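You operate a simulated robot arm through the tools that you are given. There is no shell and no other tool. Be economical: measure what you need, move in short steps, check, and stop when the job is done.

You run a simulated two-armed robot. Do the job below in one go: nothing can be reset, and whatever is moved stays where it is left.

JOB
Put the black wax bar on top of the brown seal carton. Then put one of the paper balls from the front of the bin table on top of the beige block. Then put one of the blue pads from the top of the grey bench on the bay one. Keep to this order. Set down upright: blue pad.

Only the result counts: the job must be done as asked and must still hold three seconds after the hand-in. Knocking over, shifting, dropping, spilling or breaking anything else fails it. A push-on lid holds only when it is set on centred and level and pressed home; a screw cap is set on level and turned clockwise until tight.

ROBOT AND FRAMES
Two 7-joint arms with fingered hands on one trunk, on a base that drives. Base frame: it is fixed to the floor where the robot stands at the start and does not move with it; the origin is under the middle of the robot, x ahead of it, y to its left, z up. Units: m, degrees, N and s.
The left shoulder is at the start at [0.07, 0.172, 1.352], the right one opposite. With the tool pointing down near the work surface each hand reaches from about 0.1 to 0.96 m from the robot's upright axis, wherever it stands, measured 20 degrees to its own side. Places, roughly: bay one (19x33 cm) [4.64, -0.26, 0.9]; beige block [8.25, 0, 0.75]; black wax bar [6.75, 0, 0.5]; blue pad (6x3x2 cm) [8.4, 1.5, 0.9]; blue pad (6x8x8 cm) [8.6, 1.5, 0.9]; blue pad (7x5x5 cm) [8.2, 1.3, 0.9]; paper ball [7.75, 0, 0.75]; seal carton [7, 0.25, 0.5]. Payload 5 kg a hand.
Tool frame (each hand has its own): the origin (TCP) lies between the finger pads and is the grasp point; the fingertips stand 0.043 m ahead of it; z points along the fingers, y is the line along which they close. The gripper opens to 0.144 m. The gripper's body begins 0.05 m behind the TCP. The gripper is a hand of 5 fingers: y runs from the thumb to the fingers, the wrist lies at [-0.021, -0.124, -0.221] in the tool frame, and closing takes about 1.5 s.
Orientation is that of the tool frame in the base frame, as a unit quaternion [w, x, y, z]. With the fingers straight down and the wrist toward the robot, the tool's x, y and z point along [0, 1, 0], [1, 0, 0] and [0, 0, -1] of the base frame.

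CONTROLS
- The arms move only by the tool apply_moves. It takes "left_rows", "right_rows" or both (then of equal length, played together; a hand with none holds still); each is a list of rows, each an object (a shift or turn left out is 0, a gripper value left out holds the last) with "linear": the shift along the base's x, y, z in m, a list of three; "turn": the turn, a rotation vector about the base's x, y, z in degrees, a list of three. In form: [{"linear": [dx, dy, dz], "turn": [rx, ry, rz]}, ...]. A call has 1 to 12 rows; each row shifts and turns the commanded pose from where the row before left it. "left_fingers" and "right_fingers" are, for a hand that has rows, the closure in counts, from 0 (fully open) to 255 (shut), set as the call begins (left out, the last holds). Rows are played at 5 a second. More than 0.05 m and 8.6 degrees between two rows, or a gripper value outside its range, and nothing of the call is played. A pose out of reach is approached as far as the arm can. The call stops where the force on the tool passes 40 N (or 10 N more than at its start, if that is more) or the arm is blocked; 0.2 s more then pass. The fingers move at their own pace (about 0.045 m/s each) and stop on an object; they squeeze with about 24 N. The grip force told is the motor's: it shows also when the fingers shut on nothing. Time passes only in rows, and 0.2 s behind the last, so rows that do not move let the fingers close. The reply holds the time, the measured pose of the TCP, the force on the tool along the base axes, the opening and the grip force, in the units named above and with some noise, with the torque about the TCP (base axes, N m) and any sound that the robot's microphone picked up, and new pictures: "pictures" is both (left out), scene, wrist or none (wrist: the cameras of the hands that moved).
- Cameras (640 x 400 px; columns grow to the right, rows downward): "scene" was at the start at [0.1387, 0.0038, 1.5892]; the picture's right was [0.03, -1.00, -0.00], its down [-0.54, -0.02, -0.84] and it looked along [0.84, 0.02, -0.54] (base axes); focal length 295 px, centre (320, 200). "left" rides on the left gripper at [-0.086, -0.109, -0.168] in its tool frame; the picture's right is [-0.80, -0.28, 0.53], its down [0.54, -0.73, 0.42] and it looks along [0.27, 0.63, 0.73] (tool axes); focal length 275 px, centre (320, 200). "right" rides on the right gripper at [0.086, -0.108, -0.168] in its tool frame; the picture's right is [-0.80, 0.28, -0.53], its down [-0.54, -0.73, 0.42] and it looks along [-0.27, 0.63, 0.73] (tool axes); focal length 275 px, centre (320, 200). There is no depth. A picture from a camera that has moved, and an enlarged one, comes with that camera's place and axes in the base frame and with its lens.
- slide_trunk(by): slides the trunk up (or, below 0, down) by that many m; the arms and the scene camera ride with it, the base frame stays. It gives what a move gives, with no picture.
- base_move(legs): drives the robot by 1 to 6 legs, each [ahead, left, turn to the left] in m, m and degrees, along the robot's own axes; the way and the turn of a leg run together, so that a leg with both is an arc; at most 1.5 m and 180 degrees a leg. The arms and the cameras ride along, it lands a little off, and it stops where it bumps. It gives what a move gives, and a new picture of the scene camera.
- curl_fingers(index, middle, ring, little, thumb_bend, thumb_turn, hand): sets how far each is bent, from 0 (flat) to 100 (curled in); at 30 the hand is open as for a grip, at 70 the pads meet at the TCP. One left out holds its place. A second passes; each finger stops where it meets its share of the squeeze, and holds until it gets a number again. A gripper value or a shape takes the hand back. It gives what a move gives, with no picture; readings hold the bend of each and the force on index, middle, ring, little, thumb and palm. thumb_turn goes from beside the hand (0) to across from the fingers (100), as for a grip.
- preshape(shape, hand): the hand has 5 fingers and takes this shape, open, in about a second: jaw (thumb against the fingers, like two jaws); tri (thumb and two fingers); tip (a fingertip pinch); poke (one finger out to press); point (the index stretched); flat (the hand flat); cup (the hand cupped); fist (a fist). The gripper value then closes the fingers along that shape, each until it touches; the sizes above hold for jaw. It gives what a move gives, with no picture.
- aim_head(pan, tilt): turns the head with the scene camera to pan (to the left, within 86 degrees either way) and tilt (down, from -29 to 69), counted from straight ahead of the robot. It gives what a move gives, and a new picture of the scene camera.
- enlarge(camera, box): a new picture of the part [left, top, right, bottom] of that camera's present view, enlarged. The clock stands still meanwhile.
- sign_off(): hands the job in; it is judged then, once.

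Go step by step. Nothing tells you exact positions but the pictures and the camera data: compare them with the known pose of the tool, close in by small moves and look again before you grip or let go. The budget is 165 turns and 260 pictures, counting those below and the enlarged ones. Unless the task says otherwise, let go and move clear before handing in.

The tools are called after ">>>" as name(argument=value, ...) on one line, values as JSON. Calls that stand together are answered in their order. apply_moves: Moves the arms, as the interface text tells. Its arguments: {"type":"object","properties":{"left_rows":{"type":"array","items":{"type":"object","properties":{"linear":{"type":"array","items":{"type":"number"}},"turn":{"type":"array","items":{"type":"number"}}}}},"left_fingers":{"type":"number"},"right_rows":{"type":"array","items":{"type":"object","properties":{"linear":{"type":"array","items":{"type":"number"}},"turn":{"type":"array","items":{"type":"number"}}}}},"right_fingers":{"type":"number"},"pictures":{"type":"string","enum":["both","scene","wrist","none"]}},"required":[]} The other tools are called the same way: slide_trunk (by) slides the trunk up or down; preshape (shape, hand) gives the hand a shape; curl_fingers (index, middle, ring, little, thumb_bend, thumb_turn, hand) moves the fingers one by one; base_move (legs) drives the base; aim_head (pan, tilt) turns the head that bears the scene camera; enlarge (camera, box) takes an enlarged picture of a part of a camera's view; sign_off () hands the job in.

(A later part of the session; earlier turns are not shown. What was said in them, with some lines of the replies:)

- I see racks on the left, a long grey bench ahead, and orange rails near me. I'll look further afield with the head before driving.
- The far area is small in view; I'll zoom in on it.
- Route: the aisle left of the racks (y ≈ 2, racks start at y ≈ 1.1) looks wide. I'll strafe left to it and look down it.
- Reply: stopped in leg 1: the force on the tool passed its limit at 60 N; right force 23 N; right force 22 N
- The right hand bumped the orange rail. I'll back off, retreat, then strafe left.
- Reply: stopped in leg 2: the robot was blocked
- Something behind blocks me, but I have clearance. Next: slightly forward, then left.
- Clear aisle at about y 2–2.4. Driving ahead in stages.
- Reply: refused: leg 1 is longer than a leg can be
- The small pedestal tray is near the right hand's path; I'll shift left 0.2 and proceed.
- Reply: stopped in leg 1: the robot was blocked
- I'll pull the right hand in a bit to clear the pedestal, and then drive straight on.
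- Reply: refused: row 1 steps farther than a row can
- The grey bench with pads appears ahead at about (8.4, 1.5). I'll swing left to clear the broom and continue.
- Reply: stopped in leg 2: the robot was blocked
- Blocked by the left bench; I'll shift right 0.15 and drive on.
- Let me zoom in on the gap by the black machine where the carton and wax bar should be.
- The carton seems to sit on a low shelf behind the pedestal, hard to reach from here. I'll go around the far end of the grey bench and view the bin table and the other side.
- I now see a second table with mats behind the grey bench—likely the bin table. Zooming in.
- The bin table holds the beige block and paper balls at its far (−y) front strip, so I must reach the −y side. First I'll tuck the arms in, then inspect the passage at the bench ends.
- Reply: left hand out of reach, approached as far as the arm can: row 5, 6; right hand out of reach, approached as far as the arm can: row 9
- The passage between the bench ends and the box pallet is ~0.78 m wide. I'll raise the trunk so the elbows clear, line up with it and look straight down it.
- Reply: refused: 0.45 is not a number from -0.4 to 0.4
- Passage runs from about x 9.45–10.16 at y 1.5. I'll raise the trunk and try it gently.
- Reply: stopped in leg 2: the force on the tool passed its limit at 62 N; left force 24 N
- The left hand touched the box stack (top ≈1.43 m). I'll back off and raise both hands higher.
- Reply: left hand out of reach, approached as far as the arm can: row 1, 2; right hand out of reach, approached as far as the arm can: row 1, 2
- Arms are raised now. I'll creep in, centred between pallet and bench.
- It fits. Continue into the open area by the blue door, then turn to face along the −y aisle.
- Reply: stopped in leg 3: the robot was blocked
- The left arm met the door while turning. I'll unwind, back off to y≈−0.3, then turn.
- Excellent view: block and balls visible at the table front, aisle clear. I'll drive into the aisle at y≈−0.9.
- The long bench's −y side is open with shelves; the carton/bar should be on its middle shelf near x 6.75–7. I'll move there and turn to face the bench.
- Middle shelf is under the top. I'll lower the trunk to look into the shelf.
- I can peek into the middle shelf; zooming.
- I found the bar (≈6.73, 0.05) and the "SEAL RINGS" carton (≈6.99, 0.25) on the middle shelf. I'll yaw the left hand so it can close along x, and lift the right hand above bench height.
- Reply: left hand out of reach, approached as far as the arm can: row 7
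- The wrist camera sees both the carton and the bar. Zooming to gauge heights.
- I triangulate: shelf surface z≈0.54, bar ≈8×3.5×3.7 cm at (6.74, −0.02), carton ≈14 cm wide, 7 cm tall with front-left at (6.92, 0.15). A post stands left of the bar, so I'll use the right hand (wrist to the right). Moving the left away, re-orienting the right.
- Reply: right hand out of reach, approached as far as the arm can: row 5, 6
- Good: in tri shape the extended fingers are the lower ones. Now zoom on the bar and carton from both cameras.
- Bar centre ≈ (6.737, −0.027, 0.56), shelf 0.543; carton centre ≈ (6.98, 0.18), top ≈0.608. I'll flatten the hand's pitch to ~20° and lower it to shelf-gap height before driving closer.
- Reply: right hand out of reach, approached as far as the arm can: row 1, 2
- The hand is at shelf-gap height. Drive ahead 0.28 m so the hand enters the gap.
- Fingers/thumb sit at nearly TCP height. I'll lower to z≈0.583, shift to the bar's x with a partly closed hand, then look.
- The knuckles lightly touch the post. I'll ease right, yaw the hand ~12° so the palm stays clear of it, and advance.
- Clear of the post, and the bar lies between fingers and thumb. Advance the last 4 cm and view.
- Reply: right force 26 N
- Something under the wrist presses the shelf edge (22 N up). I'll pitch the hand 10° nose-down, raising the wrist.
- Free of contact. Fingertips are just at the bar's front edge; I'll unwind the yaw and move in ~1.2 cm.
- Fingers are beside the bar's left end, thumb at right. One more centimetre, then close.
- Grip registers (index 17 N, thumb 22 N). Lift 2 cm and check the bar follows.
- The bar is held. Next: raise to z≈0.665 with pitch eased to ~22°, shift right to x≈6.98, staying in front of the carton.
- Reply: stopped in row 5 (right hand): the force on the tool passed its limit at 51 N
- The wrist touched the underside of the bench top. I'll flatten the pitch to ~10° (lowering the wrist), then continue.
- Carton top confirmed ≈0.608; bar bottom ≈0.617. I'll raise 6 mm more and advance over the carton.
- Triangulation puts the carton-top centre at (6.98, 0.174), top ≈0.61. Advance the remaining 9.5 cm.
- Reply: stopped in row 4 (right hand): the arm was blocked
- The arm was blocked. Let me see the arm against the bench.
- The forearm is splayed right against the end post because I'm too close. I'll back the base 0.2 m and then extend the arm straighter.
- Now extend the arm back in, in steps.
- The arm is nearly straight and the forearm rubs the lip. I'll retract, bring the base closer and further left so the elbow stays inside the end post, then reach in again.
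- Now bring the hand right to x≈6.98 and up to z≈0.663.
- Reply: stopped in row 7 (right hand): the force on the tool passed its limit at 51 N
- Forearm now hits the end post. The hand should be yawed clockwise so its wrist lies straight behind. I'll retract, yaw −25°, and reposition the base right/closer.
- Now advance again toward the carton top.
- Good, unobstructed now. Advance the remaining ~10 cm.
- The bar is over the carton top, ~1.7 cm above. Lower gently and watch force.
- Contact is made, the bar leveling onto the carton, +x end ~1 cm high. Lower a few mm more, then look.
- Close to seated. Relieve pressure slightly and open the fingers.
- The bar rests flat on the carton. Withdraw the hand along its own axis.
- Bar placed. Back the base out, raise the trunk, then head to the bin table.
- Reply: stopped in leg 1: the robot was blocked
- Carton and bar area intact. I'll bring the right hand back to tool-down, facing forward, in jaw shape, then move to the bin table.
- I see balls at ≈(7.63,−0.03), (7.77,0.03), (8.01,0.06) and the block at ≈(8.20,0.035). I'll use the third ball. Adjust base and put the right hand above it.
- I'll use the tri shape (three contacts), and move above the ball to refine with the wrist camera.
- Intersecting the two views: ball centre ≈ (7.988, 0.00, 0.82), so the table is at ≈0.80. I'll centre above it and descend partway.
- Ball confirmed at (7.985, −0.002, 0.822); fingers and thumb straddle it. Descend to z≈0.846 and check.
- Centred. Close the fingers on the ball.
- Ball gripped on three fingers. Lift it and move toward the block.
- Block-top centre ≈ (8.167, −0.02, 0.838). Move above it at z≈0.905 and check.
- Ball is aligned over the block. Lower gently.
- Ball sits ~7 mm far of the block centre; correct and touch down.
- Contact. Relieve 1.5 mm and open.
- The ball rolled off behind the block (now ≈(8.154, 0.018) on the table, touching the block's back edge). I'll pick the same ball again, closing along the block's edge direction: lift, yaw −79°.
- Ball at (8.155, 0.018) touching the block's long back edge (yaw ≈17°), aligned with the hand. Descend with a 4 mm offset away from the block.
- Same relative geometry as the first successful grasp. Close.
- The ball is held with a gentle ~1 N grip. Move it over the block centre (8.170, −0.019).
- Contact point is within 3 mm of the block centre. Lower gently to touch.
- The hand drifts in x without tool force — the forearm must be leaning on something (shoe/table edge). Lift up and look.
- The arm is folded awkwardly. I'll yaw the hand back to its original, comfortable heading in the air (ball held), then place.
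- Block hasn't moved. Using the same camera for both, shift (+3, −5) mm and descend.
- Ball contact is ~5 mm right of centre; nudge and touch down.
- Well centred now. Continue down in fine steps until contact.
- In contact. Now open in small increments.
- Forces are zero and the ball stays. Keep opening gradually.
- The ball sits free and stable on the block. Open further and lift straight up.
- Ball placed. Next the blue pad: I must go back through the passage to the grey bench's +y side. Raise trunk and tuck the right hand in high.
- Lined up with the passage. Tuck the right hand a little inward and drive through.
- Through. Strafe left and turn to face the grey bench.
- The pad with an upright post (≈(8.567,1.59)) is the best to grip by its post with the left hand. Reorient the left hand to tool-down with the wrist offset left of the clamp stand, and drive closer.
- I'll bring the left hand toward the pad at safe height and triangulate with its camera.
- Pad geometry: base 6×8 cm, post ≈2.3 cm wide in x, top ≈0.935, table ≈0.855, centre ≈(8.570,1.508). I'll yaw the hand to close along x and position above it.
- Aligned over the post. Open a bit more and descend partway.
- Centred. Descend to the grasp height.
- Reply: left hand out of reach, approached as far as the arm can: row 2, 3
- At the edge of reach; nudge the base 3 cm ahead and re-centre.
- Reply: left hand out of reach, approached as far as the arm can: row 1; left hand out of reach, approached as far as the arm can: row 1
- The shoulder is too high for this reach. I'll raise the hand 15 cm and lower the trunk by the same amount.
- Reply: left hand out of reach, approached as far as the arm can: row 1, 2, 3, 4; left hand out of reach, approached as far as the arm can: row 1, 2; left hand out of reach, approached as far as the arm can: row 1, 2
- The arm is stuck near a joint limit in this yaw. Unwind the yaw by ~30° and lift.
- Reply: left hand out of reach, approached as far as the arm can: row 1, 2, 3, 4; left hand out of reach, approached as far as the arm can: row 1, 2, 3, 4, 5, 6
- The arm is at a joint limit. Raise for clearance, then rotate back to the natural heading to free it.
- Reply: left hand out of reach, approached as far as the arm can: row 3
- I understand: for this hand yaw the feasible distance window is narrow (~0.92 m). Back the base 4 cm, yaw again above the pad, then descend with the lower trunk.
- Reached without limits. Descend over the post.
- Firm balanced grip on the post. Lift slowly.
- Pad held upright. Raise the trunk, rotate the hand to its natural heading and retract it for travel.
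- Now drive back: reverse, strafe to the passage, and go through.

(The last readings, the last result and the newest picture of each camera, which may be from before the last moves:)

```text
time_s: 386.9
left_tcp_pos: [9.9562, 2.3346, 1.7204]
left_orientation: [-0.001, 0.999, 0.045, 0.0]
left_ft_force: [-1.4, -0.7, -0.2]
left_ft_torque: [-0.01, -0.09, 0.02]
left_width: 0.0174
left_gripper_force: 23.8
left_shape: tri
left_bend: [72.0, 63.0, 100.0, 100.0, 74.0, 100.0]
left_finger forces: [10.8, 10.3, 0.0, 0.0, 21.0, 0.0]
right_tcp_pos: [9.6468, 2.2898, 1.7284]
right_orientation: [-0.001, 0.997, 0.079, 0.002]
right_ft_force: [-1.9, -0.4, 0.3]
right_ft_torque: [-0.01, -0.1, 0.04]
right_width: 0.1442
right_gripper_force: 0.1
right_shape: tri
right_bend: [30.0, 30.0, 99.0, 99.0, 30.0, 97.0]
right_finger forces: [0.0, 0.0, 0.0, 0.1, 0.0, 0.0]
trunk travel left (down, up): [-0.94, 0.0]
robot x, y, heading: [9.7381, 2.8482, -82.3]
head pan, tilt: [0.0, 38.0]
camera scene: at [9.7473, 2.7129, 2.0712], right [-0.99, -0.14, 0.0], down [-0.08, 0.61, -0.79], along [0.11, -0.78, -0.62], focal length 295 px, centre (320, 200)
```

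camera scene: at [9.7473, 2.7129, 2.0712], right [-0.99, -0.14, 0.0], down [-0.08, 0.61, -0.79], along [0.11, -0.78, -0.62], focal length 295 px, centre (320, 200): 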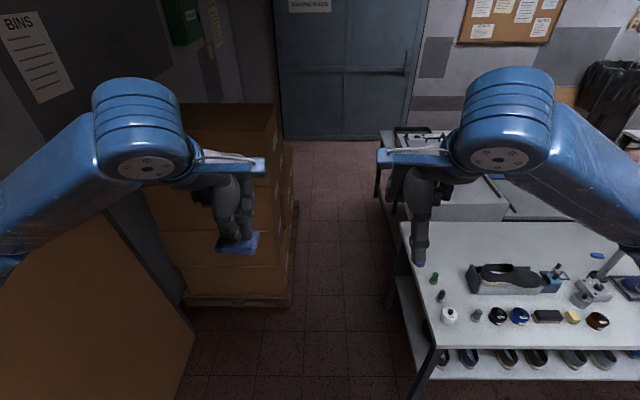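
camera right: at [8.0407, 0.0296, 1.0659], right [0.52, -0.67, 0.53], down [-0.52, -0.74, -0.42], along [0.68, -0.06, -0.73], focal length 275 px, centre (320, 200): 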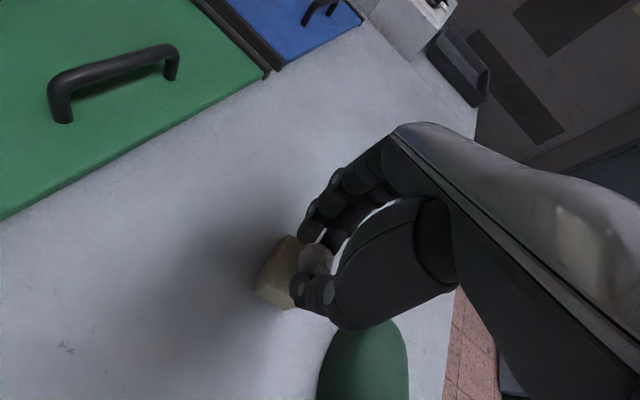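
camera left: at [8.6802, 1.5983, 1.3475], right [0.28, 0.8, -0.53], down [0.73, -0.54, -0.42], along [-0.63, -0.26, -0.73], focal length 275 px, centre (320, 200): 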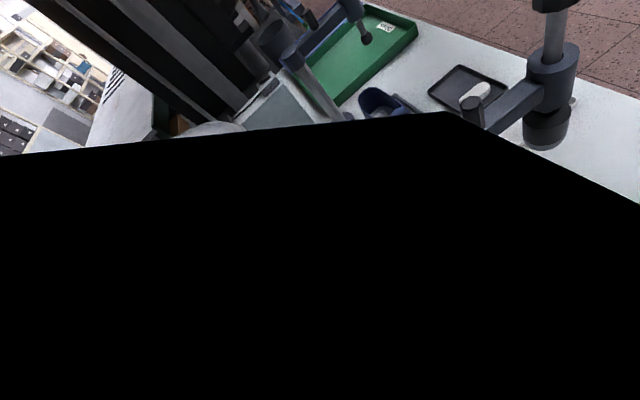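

>>> base_move(legs=[[0.72, 0, 0], [0.6, -0.1, 0], [0.6, -0.01, 0], [0.85, 0, 0], [0.28, 0, 0]])

```text
time_s: 402.5
left_tcp_pos: [10.2645, -0.7083, 1.7224]
left_orientation: [0.003, 0.999, 0.045, -0.001]
left_ft_force: [-0.5, 1.2, -0.4]
left_ft_torque: [-0.07, -0.05, 0.04]
left_width: 0.0171
left_gripper_force: 24.1
left_shape: tri
left_bend: [72.0, 63.0, 100.0, 100.0, 74.0, 100.0]
left_finger forces: [10.8, 10.4, 0.1, 0.0, 21.2, 0.0]
right_tcp_pos: [9.9558, -0.7524, 1.7319]
right_orientation: [0.003, 0.997, 0.08, 0.001]
right_ft_force: [-0.3, 1.9, 1.1]
right_ft_torque: [-0.16, -0.01, -0.04]
right_width: 0.1438
right_gripper_force: 0.1
right_shape: tri
right_bend: [30.0, 30.0, 99.0, 99.0, 30.0, 97.0]
right_finger forces: [0.0, 0.1, 0.0, 0.1, 0.1, 0.1]
trunk travel left (down, up): [-0.94, 0.0]
robot x, y, heading: [10.0417, -0.2033, -82.3]
head pan, tilt: [0.0, 38.0]
camera scene: at [10.0572, -0.3275, 2.0721], right [-0.99, -0.14, 0.0], down [-0.08, 0.61, -0.79], along [0.11, -0.78, -0.61], focal length 295 px, centre (320, 200)
```

scene: 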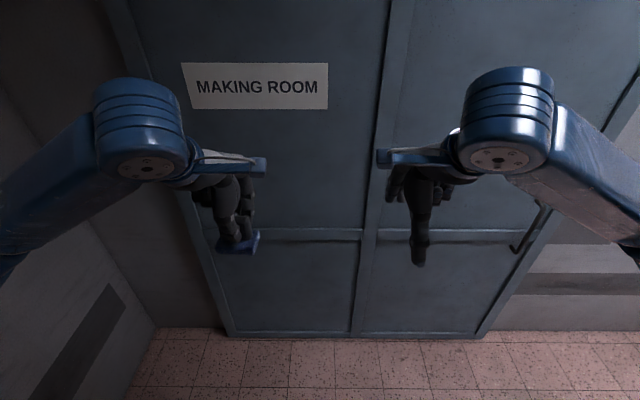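

Through again. Turn to face along the aisle and drive to the bay.

>>> base_move(legs=[[0, 0, -60], [0, 0, -38], [0.6, 0.2, 6], [1.0, 0.25, 0], [0.9, 0.0, 0]])

>>> aim_head(pan=0, tilt=25)

```text
time_s: 419.7
left_tcp_pos: [7.0742, -1.0813, 1.7195]
left_orientation: [-0.002, 0.727, -0.686, -0.002]
left_ft_force: [-0.3, -0.8, -1.1]
left_ft_torque: [0.02, 0.06, -0.04]
left_width: 0.0169
left_gripper_force: 23.5
left_shape: tri
left_bend: [72.0, 63.0, 100.0, 100.0, 74.0, 100.0]
left_finger forces: [11.0, 10.5, 0.0, 0.1, 21.5, 0.1]
right_tcp_pos: [7.0402, -0.7712, 1.7291]
right_orientation: [0.001, 0.75, -0.661, -0.001]
right_ft_force: [-0.2, 0.4, -0.7]
right_ft_torque: [-0.01, 0.03, 0.0]
right_width: 0.144
right_gripper_force: 0.0
right_shape: tri
right_bend: [30.0, 30.0, 99.0, 99.0, 30.0, 98.0]
right_finger forces: [0.0, 0.0, 0.0, 0.0, 0.1, 0.0]
trunk travel left (down, up): [-0.94, 0.0]
robot x, y, heading: [7.5921, -0.8749, -174.3]
head pan, tilt: [0.0, 38.0]
camera scene: at [7.4576, -0.8868, 2.0714], right [-0.1, 0.99, 0.0], down [0.61, 0.06, -0.79], along [-0.78, -0.08, -0.61], focal length 295 px, centre (320, 200)
```

scene: 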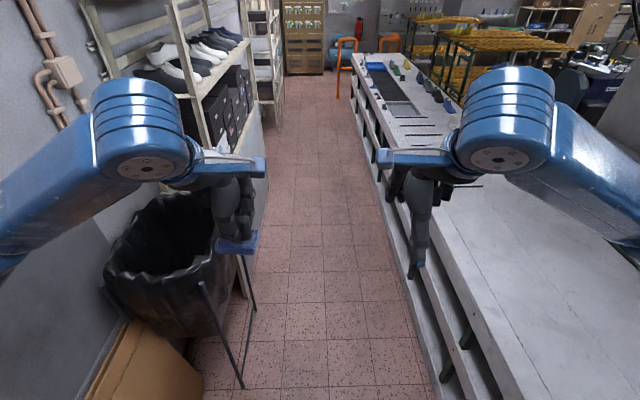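

```text
time_s: 420.5
left_tcp_pos: [7.0742, -1.081, 1.7202]
left_orientation: [-0.001, 0.728, -0.686, -0.002]
left_ft_force: [0.1, -1.0, -0.6]
left_ft_torque: [0.02, 0.01, 0.0]
left_width: 0.0168
left_gripper_force: 23.8
left_shape: tri
left_bend: [72.0, 63.0, 100.0, 100.0, 74.0, 100.0]
left_finger forces: [11.0, 10.5, 0.0, 0.1, 21.6, 0.0]
right_tcp_pos: [7.0393, -0.7717, 1.73]
right_orientation: [0.0, 0.75, -0.661, 0.0]
right_ft_force: [0.5, 0.3, -0.3]
right_ft_torque: [0.02, 0.02, 0.0]
right_width: 0.144
right_gripper_force: 0.1
right_shape: tri
right_bend: [30.0, 30.0, 99.0, 99.0, 30.0, 98.0]
right_finger forces: [0.2, 0.1, 0.1, 0.1, 0.1, 0.0]
trunk travel left (down, up): [-0.94, 0.0]
robot x, y, heading: [7.5915, -0.8758, -174.3]
head pan, tilt: [0.0, 25.0]
camera scene: at [7.4505, -0.8875, 2.0916], right [-0.1, 0.99, 0.0], down [0.42, 0.04, -0.91], along [-0.9, -0.09, -0.42], focal length 295 px, centre (320, 200)
```

scene: 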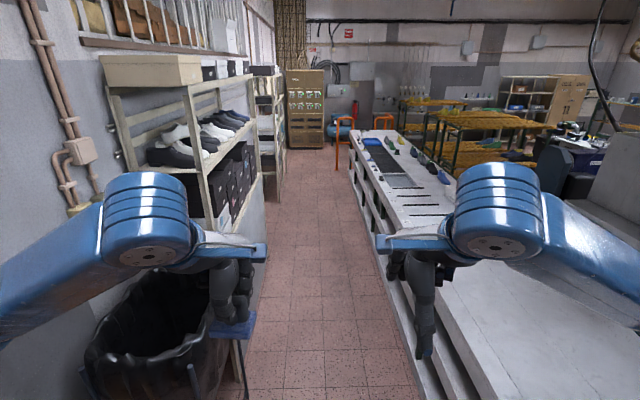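

Aisle clear between bin/rack and bench. Drive to x≈4.65 keeping y≈−0.9.

>>> base_move(legs=[[1.2, -0.11, 0], [1.2, -0.08, 0], [0.55, 0, 0]])

```text
time_s: 435.2
left_tcp_pos: [4.0947, -1.2053, 1.7205]
left_orientation: [-0.001, 0.729, -0.685, -0.002]
left_ft_force: [-0.1, 0.3, -0.2]
left_ft_torque: [-0.02, 0.01, -0.03]
left_width: 0.0168
left_gripper_force: 23.6
left_shape: tri
left_bend: [72.0, 63.0, 100.0, 100.0, 74.0, 100.0]
left_finger forces: [10.9, 10.4, 0.0, 0.1, 21.6, 0.0]
right_tcp_pos: [4.0596, -0.8957, 1.7291]
right_orientation: [0.0, 0.752, -0.659, -0.001]
right_ft_force: [-0.2, -0.4, 0.6]
right_ft_torque: [-0.04, 0.04, 0.0]
right_width: 0.1439
right_gripper_force: 0.1
right_shape: tri
right_bend: [30.0, 30.0, 99.0, 99.0, 30.0, 98.0]
right_finger forces: [0.0, 0.1, 0.0, 0.0, 0.0, 0.0]
trunk travel left (down, up): [-0.94, 0.0]
robot x, y, heading: [4.6113, -0.994, -173.8]
head pan, tilt: [0.0, 25.0]
camera scene: at [4.471, -1.0087, 2.0918], right [-0.11, 0.99, 0.0], down [0.42, 0.05, -0.91], along [-0.9, -0.1, -0.42], focal length 295 px, centre (320, 200)
```

scene: 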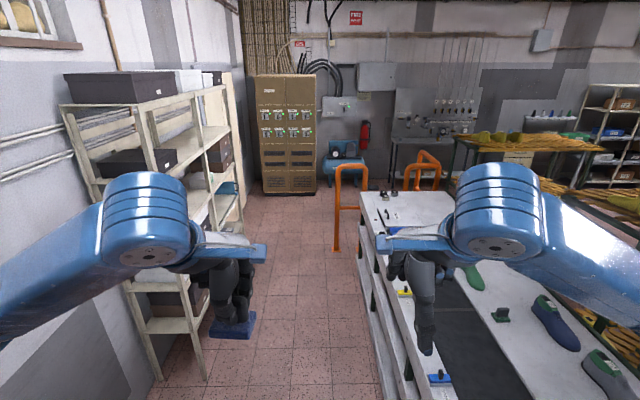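

Turn right to face the bench, lower the trunk, and look for bay one.

>>> base_move(legs=[[0, 0, -60], [0, 0, -30]])

>>> slide_trunk(by=-0.4)

>>> aim_head(pan=0, tilt=48)

```text
time_s: 439.7
left_tcp_pos: [4.3985, -0.4765, 1.7193]
left_orientation: [0.002, -0.029, 1.0, -0.001]
left_ft_force: [-0.5, -0.3, -0.3]
left_ft_torque: [0.05, -0.05, 0.02]
left_width: 0.017
left_gripper_force: 23.1
left_shape: tri
left_bend: [72.0, 63.0, 100.0, 100.0, 74.0, 100.0]
left_finger forces: [10.5, 10.2, 0.0, 0.0, 20.7, 0.0]
right_tcp_pos: [4.7079, -0.4419, 1.7279]
right_orientation: [0.001, -0.063, 0.998, 0.0]
right_ft_force: [-1.0, -0.8, 0.2]
right_ft_torque: [-0.01, -0.04, -0.03]
right_width: 0.1438
right_gripper_force: 0.2
right_shape: tri
right_bend: [30.0, 30.0, 99.0, 99.0, 30.0, 98.0]
right_finger forces: [0.0, 0.0, 0.0, 0.0, 0.1, 0.0]
trunk travel left (down, up): [-0.94, 0.0]
robot x, y, heading: [4.6112, -0.9957, 96.0]
head pan, tilt: [0.0, 25.0]
camera scene: at [4.5905, -0.8522, 2.0915], right [0.99, 0.1, 0.0], down [0.05, -0.42, -0.91], along [-0.09, 0.9, -0.42], focal length 295 px, centre (320, 200)
```

scene: 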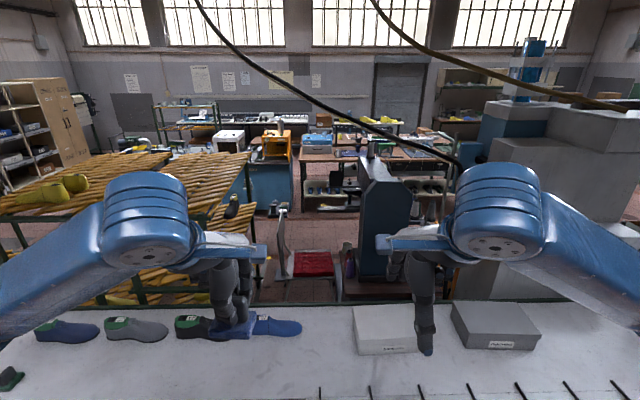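

```text
time_s: 443.5
left_tcp_pos: [4.4018, -0.4764, 1.3191]
left_orientation: [0.002, -0.029, 1.0, -0.001]
left_ft_force: [0.2, 0.9, -0.7]
left_ft_torque: [0.0, -0.01, 0.01]
left_width: 0.0169
left_gripper_force: 24.2
left_shape: tri
left_bend: [72.0, 63.0, 100.0, 100.0, 74.0, 100.0]
left_finger forces: [10.7, 10.0, 0.0, 0.0, 20.7, 0.0]
right_tcp_pos: [4.7119, -0.4414, 1.3288]
right_orientation: [0.0, -0.064, 0.998, 0.0]
right_ft_force: [0.0, -0.1, -0.2]
right_ft_torque: [0.0, 0.01, 0.02]
right_width: 0.1439
right_gripper_force: 0.1
right_shape: tri
right_bend: [30.0, 30.0, 99.0, 99.0, 30.0, 98.0]
right_finger forces: [0.0, 0.1, 0.1, 0.0, 0.0, 0.0]
trunk travel left (down, up): [-0.54, 0.4]
robot x, y, heading: [4.6109, -0.9956, 95.7]
head pan, tilt: [0.0, 25.0]
```

```text
time_s: 444.4
left_tcp_pos: [4.4025, -0.4765, 1.3201]
left_orientation: [0.002, -0.029, 1.0, -0.001]
left_ft_force: [0.0, -0.9, -0.4]
left_ft_torque: [0.01, -0.04, 0.03]
left_width: 0.017
left_gripper_force: 24.3
left_shape: tri
left_bend: [72.0, 63.0, 100.0, 100.0, 74.0, 100.0]
left_finger forces: [10.5, 10.0, 0.1, 0.0, 20.6, 0.0]
right_tcp_pos: [4.7119, -0.4419, 1.3282]
right_orientation: [-0.001, -0.064, 0.998, 0.0]
right_ft_force: [0.1, -0.2, -0.3]
right_ft_torque: [0.01, -0.03, 0.03]
right_width: 0.144
right_gripper_force: 0.0
right_shape: tri
right_bend: [30.0, 30.0, 99.0, 99.0, 30.0, 98.0]
right_finger forces: [0.0, 0.1, 0.0, 0.0, 0.0, 0.1]
trunk travel left (down, up): [-0.54, 0.4]
robot x, y, heading: [4.6099, -0.999, 95.9]
head pan, tilt: [0.0, 48.0]
camera scene: at [4.5955, -0.8649, 1.6568], right [0.99, 0.1, 0.0], down [0.08, -0.74, -0.67], along [-0.07, 0.67, -0.74], focal length 295 px, centre (320, 200)
```

scene: 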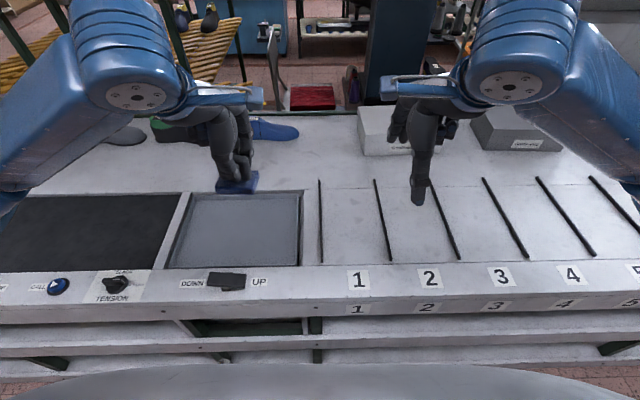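

Bay 1 is clearly labelled, centre ≈(4.64, −0.26), matching the given place. Move the right hand aside and bring the pad above the bay.

>>> apply_moves(right_rows=[{"linear": [0.04, 0, 0.02]}, {"linear": [0.04, 0, 0.02]}, {"linear": [0.04, 0, 0.02]}, {"linear": [0.04, 0, 0]}, {"linear": [0.04, 0, 0]}, {"linear": [0.03, 0, 0]}, {}], left_rows=[{}, {"linear": [0.035, 0.03, -0.01]}, {"linear": [0.04, 0.028, -0.01]}, {"linear": [0.04, 0.025, -0.01]}, {"linear": [0.04, 0.025, -0.015]}, {"linear": [0.035, 0.025, -0.015]}, {"linear": [0.035, 0.025, -0.015]}], pictures="both")

```text
time_s: 446.0
left_tcp_pos: [4.6279, -0.3158, 1.2426]
left_orientation: [0.001, -0.03, 1.0, -0.002]
left_ft_force: [0.0, 0.0, -1.1]
left_ft_torque: [-0.07, -0.02, 0.0]
left_width: 0.0169
left_gripper_force: 23.8
left_shape: tri
left_bend: [72.0, 63.0, 100.0, 100.0, 74.0, 100.0]
left_finger forces: [10.7, 10.1, 0.1, 0.1, 20.7, 0.0]
right_tcp_pos: [4.9443, -0.4388, 1.3875]
right_orientation: [-0.001, -0.064, 0.998, -0.001]
right_ft_force: [0.6, 0.3, 0.1]
right_ft_torque: [-0.04, 0.0, 0.04]
right_width: 0.1441
right_gripper_force: 0.1
right_shape: tri
right_bend: [30.0, 30.0, 99.0, 99.0, 30.0, 98.0]
right_finger forces: [0.0, 0.0, 0.1, 0.0, 0.0, 0.0]
trunk travel left (down, up): [-0.54, 0.4]
robot x, y, heading: [4.6092, -0.9944, 95.8]
head pan, tilt: [0.0, 48.0]
camera scene: at [4.597, -0.863, 1.6566], right [0.99, 0.1, 0.0], down [0.08, -0.74, -0.67], along [-0.07, 0.66, -0.74], focal length 295 px, centre (320, 200)
camera right: at [4.8726, -0.558, 1.5552], right [0.75, 0.38, 0.53], down [0.63, -0.65, -0.42], along [0.18, 0.65, -0.73], focal length 275 px, centre (320, 200)
camera left: at [4.7193, -0.4191, 1.4103], right [0.81, -0.24, -0.53], down [-0.5, -0.76, -0.42], along [-0.3, 0.61, -0.73], focal length 275 px, centre (320, 200)
```

scene: 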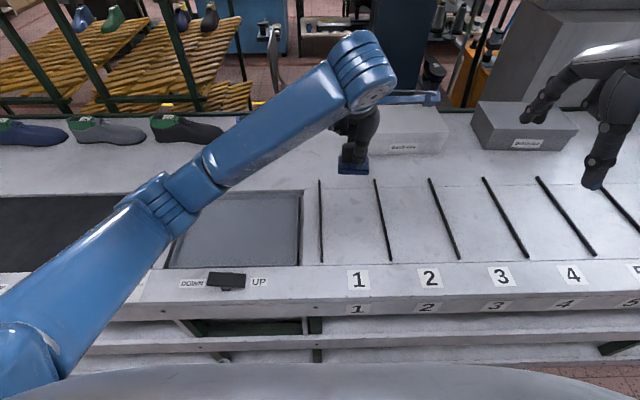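
right: 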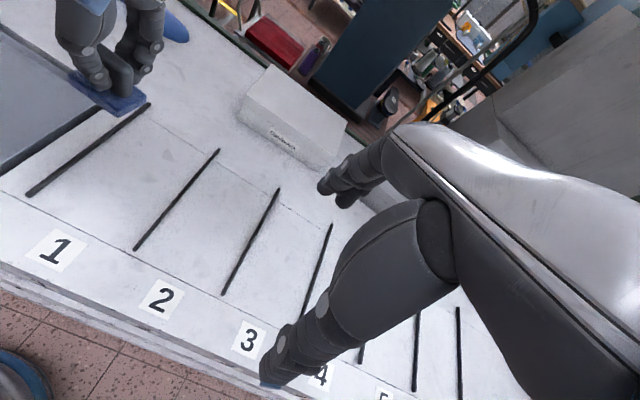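
left: 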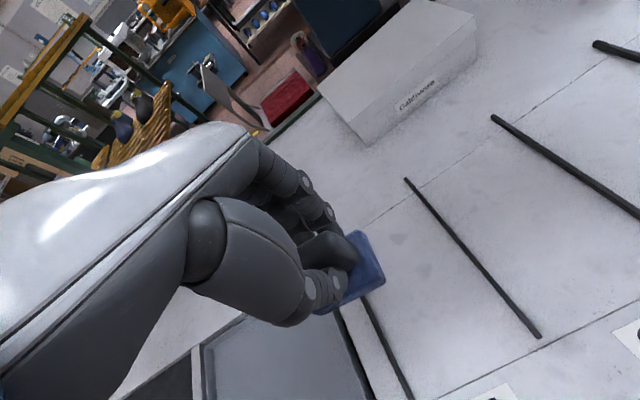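

Bay centre ≈(4.635, −0.245), top ≈0.89. Move over it and lower partway.

>>> apply_moves(left_rows=[{"linear": [0.004, 0.025, -0.03]}, {"linear": [0.003, 0.025, -0.03]}, {"linear": [0, 0.021, -0.04]}, {"linear": [0, 0, -0.04]}, {"linear": [0, 0, -0.04]}, {"linear": [0, 0, -0.03]}, {}], pictures="scene")

>>> enlarge(camera="right", box=[0, 0, 240, 280])

```text
time_s: 447.6
left_tcp_pos: [4.6338, -0.2477, 1.0354]
left_orientation: [0.002, -0.029, 1.0, -0.001]
left_ft_force: [-0.4, 0.1, -1.4]
left_ft_torque: [0.0, 0.0, 0.01]
left_width: 0.0168
left_gripper_force: 23.7
left_shape: tri
left_bend: [72.0, 63.0, 100.0, 100.0, 74.0, 100.0]
left_finger forces: [10.6, 10.1, 0.0, 0.0, 20.5, 0.1]
right_tcp_pos: [4.9425, -0.4413, 1.3901]
right_orientation: [0.0, -0.064, 0.998, 0.0]
right_ft_force: [-0.5, -0.5, -0.5]
right_ft_torque: [-0.03, 0.0, 0.0]
right_width: 0.144
right_gripper_force: 0.0
right_shape: tri
right_bend: [30.0, 30.0, 99.0, 99.0, 30.0, 98.0]
right_finger forces: [0.2, 0.0, 0.0, 0.0, 0.0, 0.1]
trunk travel left (down, up): [-0.54, 0.4]
robot x, y, heading: [4.6078, -0.9978, 95.6]
head pan, tilt: [0.0, 48.0]
camera scene: at [4.5957, -0.8652, 1.6568], right [0.99, 0.1, 0.0], down [0.08, -0.74, -0.67], along [-0.07, 0.67, -0.74], focal length 295 px, centre (320, 200)
```

scene: 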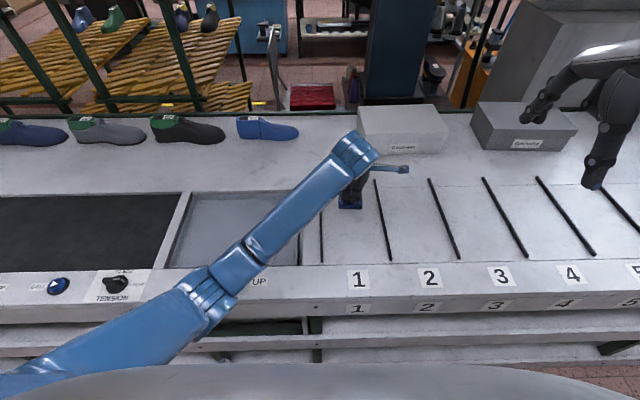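

```text
1.43 times, centred on (120, 140) of right
camera zoom: at [4.8715, -0.5603, 1.556], right [0.75, 0.38, 0.53], down [0.63, -0.65, -0.42], along [0.19, 0.66, -0.73], focal length 393 px, centre (606, 286)
```

zoom: 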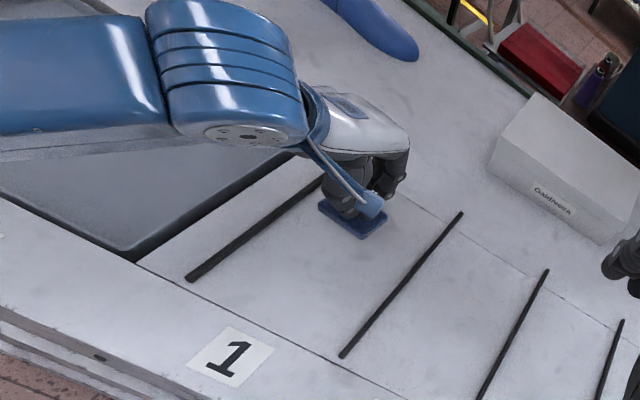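

The pad hovers correctly inside bay 1. Lower until contact.

>>> apply_moves(left_rows=[{"linear": [0.002, 0, -0.025]}, {"linear": [0, 0, -0.02]}, {"linear": [0, 0, -0.008]}, {}], pictures="none")

>>> apply_moves(left_rows=[{"linear": [0, 0, -0.006]}, {"linear": [0, 0, -0.004]}, {}], pictures="none")

>>> enlarge(camera="right", box=[60, 60, 220, 180])

```text
time_s: 448.6
left_tcp_pos: [4.6358, -0.2461, 0.9809]
left_orientation: [0.001, -0.029, 1.0, -0.002]
left_ft_force: [-0.2, 0.2, -0.9]
left_ft_torque: [-0.01, -0.01, 0.02]
left_width: 0.017
left_gripper_force: 23.8
left_shape: tri
left_bend: [72.0, 63.0, 100.0, 100.0, 74.0, 100.0]
left_finger forces: [10.7, 10.0, 0.0, 0.0, 20.6, 0.0]
right_tcp_pos: [4.9428, -0.4407, 1.3893]
right_orientation: [-0.001, -0.064, 0.998, 0.001]
right_ft_force: [-0.9, 0.0, -0.3]
right_ft_torque: [0.01, 0.01, 0.01]
right_width: 0.1441
right_gripper_force: 0.0
right_shape: tri
right_bend: [30.0, 30.0, 99.0, 99.0, 30.0, 98.0]
right_finger forces: [0.0, 0.0, 0.0, 0.0, 0.0, 0.1]
trunk travel left (down, up): [-0.54, 0.4]
robot x, y, heading: [4.6083, -0.9949, 95.8]
head pan, tilt: [0.0, 48.0]
```

```text
time_s: 449.4
left_tcp_pos: [4.6371, -0.2464, 0.9719]
left_orientation: [0.003, -0.029, 1.0, 0.001]
left_ft_force: [0.2, -1.3, 8.3]
left_ft_torque: [0.08, 0.0, 0.02]
left_width: 0.0172
left_gripper_force: 23.9
left_shape: tri
left_bend: [72.0, 63.0, 100.0, 100.0, 74.0, 100.0]
left_finger forces: [11.5, 11.0, 0.1, 0.0, 23.1, 0.0]
right_tcp_pos: [4.9422, -0.4412, 1.3898]
right_orientation: [0.0, -0.064, 0.998, -0.001]
right_ft_force: [-0.2, -0.7, 0.0]
right_ft_torque: [-0.01, 0.0, 0.02]
right_width: 0.1438
right_gripper_force: 0.1
right_shape: tri
right_bend: [30.0, 30.0, 99.0, 99.0, 30.0, 98.0]
right_finger forces: [0.1, 0.0, 0.1, 0.1, 0.0, 0.0]
trunk travel left (down, up): [-0.54, 0.4]
robot x, y, heading: [4.6115, -0.995, 95.7]
head pan, tilt: [0.0, 48.0]
```

```text
3.33 times, centred on (140, 120) of right
camera zoom: at [4.8715, -0.5608, 1.5563], right [0.75, 0.38, 0.53], down [0.63, -0.65, -0.42], along [0.19, 0.66, -0.73], focal length 918 px, centre (920, 467)
```

zoom: 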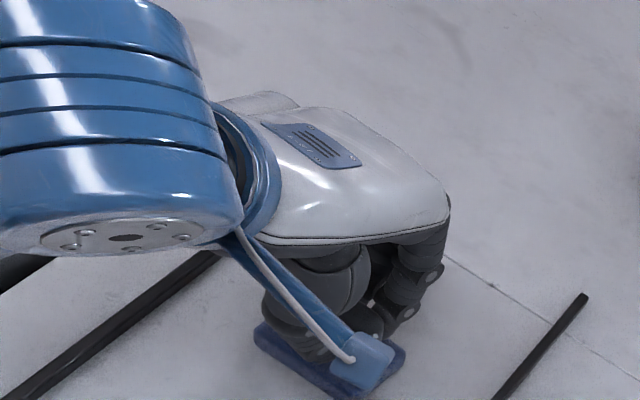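

Contact (8 N), pad upright on the bay. Ease and release.

>>> apply_moves(left_rows=[{"linear": [0, 0, 0.002]}, {}], pictures="none")

>>> apply_moves(left_fingers=190, left_rows=[{}, {}, {}], pictures="none")

>>> apply_moves(left_fingers=40, left_rows=[{}, {}, {}, {}, {}, {}, {}], pictures="none")

>>> enlarge(camera="right", box=[60, 60, 220, 180])

```text
time_s: 450.0
left_tcp_pos: [4.636, -0.247, 0.9718]
left_orientation: [0.002, -0.029, 1.0, -0.001]
left_ft_force: [0.8, 0.9, 3.6]
left_ft_torque: [0.11, -0.02, 0.03]
left_width: 0.0171
left_gripper_force: 23.4
left_shape: tri
left_bend: [72.0, 63.0, 100.0, 100.0, 74.0, 100.0]
left_finger forces: [11.5, 11.2, 0.0, 0.0, 21.9, 0.1]
right_tcp_pos: [4.9426, -0.4423, 1.389]
right_orientation: [0.0, -0.063, 0.998, -0.001]
right_ft_force: [0.3, -0.2, -0.2]
right_ft_torque: [0.01, -0.02, 0.02]
right_width: 0.1438
right_gripper_force: 0.1
right_shape: tri
right_bend: [30.0, 30.0, 99.0, 99.0, 30.0, 98.0]
right_finger forces: [0.0, 0.0, 0.1, 0.1, 0.0, 0.0]
trunk travel left (down, up): [-0.54, 0.4]
robot x, y, heading: [4.6109, -0.9915, 95.8]
head pan, tilt: [0.0, 48.0]
```

```text
time_s: 450.8
left_tcp_pos: [4.6359, -0.2472, 0.9719]
left_orientation: [0.002, -0.029, 1.0, -0.001]
left_ft_force: [0.3, 0.5, -0.7]
left_ft_torque: [0.01, -0.04, -0.01]
left_width: 0.0364
left_gripper_force: 0.0
left_shape: tri
left_bend: [74.0, 56.0, 99.0, 99.0, 74.0, 100.0]
left_finger forces: [0.0, 0.1, 0.1, 0.0, 0.0, 0.0]
right_tcp_pos: [4.9435, -0.4413, 1.3886]
right_orientation: [0.0, -0.065, 0.998, 0.0]
right_ft_force: [-0.7, -0.6, 1.0]
right_ft_torque: [0.01, 0.04, -0.01]
right_width: 0.144
right_gripper_force: 0.0
right_shape: tri
right_bend: [30.0, 30.0, 99.0, 99.0, 30.0, 98.0]
right_finger forces: [0.0, 0.0, 0.0, 0.0, 0.0, 0.1]
trunk travel left (down, up): [-0.54, 0.4]
robot x, y, heading: [4.6121, -0.998, 95.8]
head pan, tilt: [0.0, 48.0]
```

```text
time_s: 452.4
left_tcp_pos: [4.6356, -0.2472, 0.9724]
left_orientation: [0.002, -0.029, 1.0, -0.001]
left_ft_force: [-0.3, 0.3, -0.4]
left_ft_torque: [0.03, 0.03, 0.0]
left_width: 0.1212
left_gripper_force: 0.0
left_shape: tri
left_bend: [26.0, 33.0, 99.0, 99.0, 47.0, 99.0]
left_finger forces: [0.0, 0.1, 0.0, 0.0, 0.0, 0.0]
right_tcp_pos: [4.9432, -0.4411, 1.3887]
right_orientation: [0.0, -0.064, 0.998, 0.0]
right_ft_force: [0.0, 1.0, 0.1]
right_ft_torque: [-0.01, 0.0, 0.02]
right_width: 0.1436
right_gripper_force: 0.1
right_shape: tri
right_bend: [30.0, 30.0, 99.0, 99.0, 30.0, 98.0]
right_finger forces: [0.1, 0.1, 0.0, 0.0, 0.1, 0.0]
trunk travel left (down, up): [-0.54, 0.4]
robot x, y, heading: [4.6117, -0.9958, 95.8]
head pan, tilt: [0.0, 48.0]
```

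```text
3.33 times, centred on (140, 120) of right
camera zoom: at [4.8716, -0.5601, 1.5559], right [0.75, 0.38, 0.53], down [0.63, -0.65, -0.42], along [0.19, 0.66, -0.73], focal length 918 px, centre (920, 467)
```

zoom: 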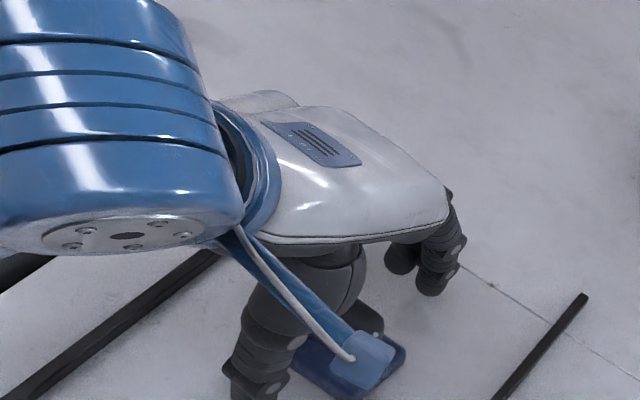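

Released and the pad stands. Lift the hand straight up and check.

>>> apply_moves(left_rows=[{"linear": [0, 0, 0.03]}, {"linear": [0, 0, 0.04]}, {"linear": [0, 0, 0.045]}, {"linear": [0, 0, 0.045]}, {"linear": [0, -0.02, 0.045]}, {"linear": [-0.04, -0.02, 0.02]}, {"linear": [-0.045, -0.01, 0]}, {"linear": [-0.045, 0, 0]}], pictures="scene")

>>> enlarge(camera="scene", box=[280, 150, 440, 310])

```text
time_s: 454.2
left_tcp_pos: [4.5055, -0.2969, 1.1973]
left_orientation: [0.003, -0.028, 1.0, 0.0]
left_ft_force: [-0.1, 0.4, -0.2]
left_ft_torque: [0.01, -0.05, -0.03]
left_width: 0.1212
left_gripper_force: 0.0
left_shape: tri
left_bend: [26.0, 33.0, 99.0, 99.0, 47.0, 99.0]
left_finger forces: [0.0, 0.0, 0.0, 0.0, 0.0, 0.0]
right_tcp_pos: [4.9427, -0.4412, 1.3895]
right_orientation: [-0.001, -0.064, 0.998, 0.0]
right_ft_force: [0.8, 0.5, 0.8]
right_ft_torque: [-0.02, -0.03, 0.02]
right_width: 0.1439
right_gripper_force: 0.1
right_shape: tri
right_bend: [30.0, 30.0, 99.0, 99.0, 30.0, 98.0]
right_finger forces: [0.1, 0.0, 0.0, 0.0, 0.0, 0.0]
trunk travel left (down, up): [-0.54, 0.4]
robot x, y, heading: [4.6116, -0.9962, 95.7]
head pan, tilt: [0.0, 48.0]
camera scene: at [4.5947, -0.8651, 1.6567], right [0.99, 0.1, 0.0], down [0.08, -0.74, -0.67], along [-0.07, 0.67, -0.74], focal length 295 px, centre (320, 200)
```

scene: 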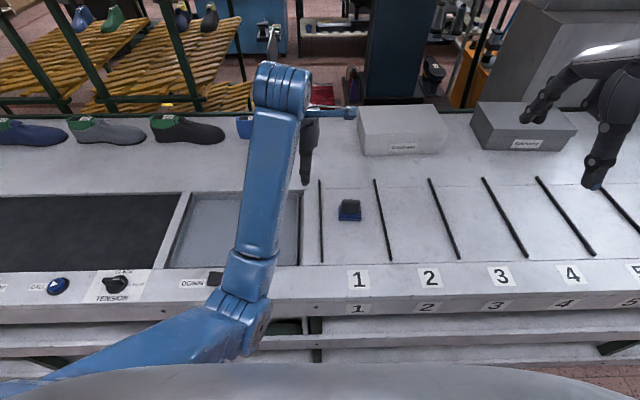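

```text
2.50 times, centred on (360, 230) of scene
camera zoom: at [4.5947, -0.8651, 1.6567], right [0.99, 0.1, 0.0], down [0.08, -0.74, -0.67], along [-0.07, 0.67, -0.74], focal length 738 px, centre (220, 125)
```

zoom: 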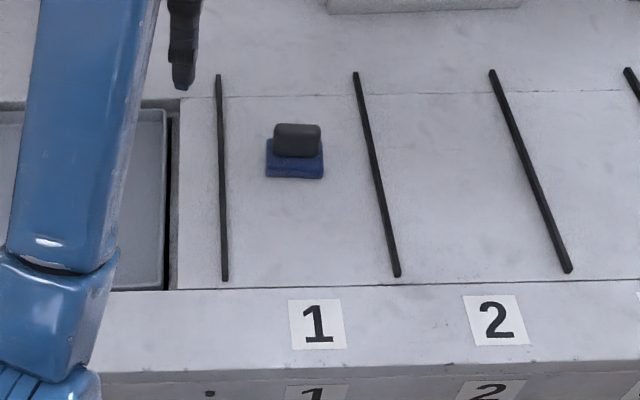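

The blue pad stands upright inside bay one and both hands are clear. All three placements were done in order, so I am handing in.

>>> sign_off()

```text
The job is handed in.
```

I handed in the job with all three placements done in order: the wax bar lies flat on the seal carton, a paper ball sits on the beige block, and a blue pad stands upright in bay one.

- **Paper ball:** it rolled off the block when I first let go. I picked up the same ball and set it down again, and it was still on the block when I last saw it.
- **Contacts on the way:** I bumped the orange rail, the box stack, the door and parts of the bench with the hands, arms or base. I saw nothing knocked over or shifted, though I did not recheck each of those spots afterwards.
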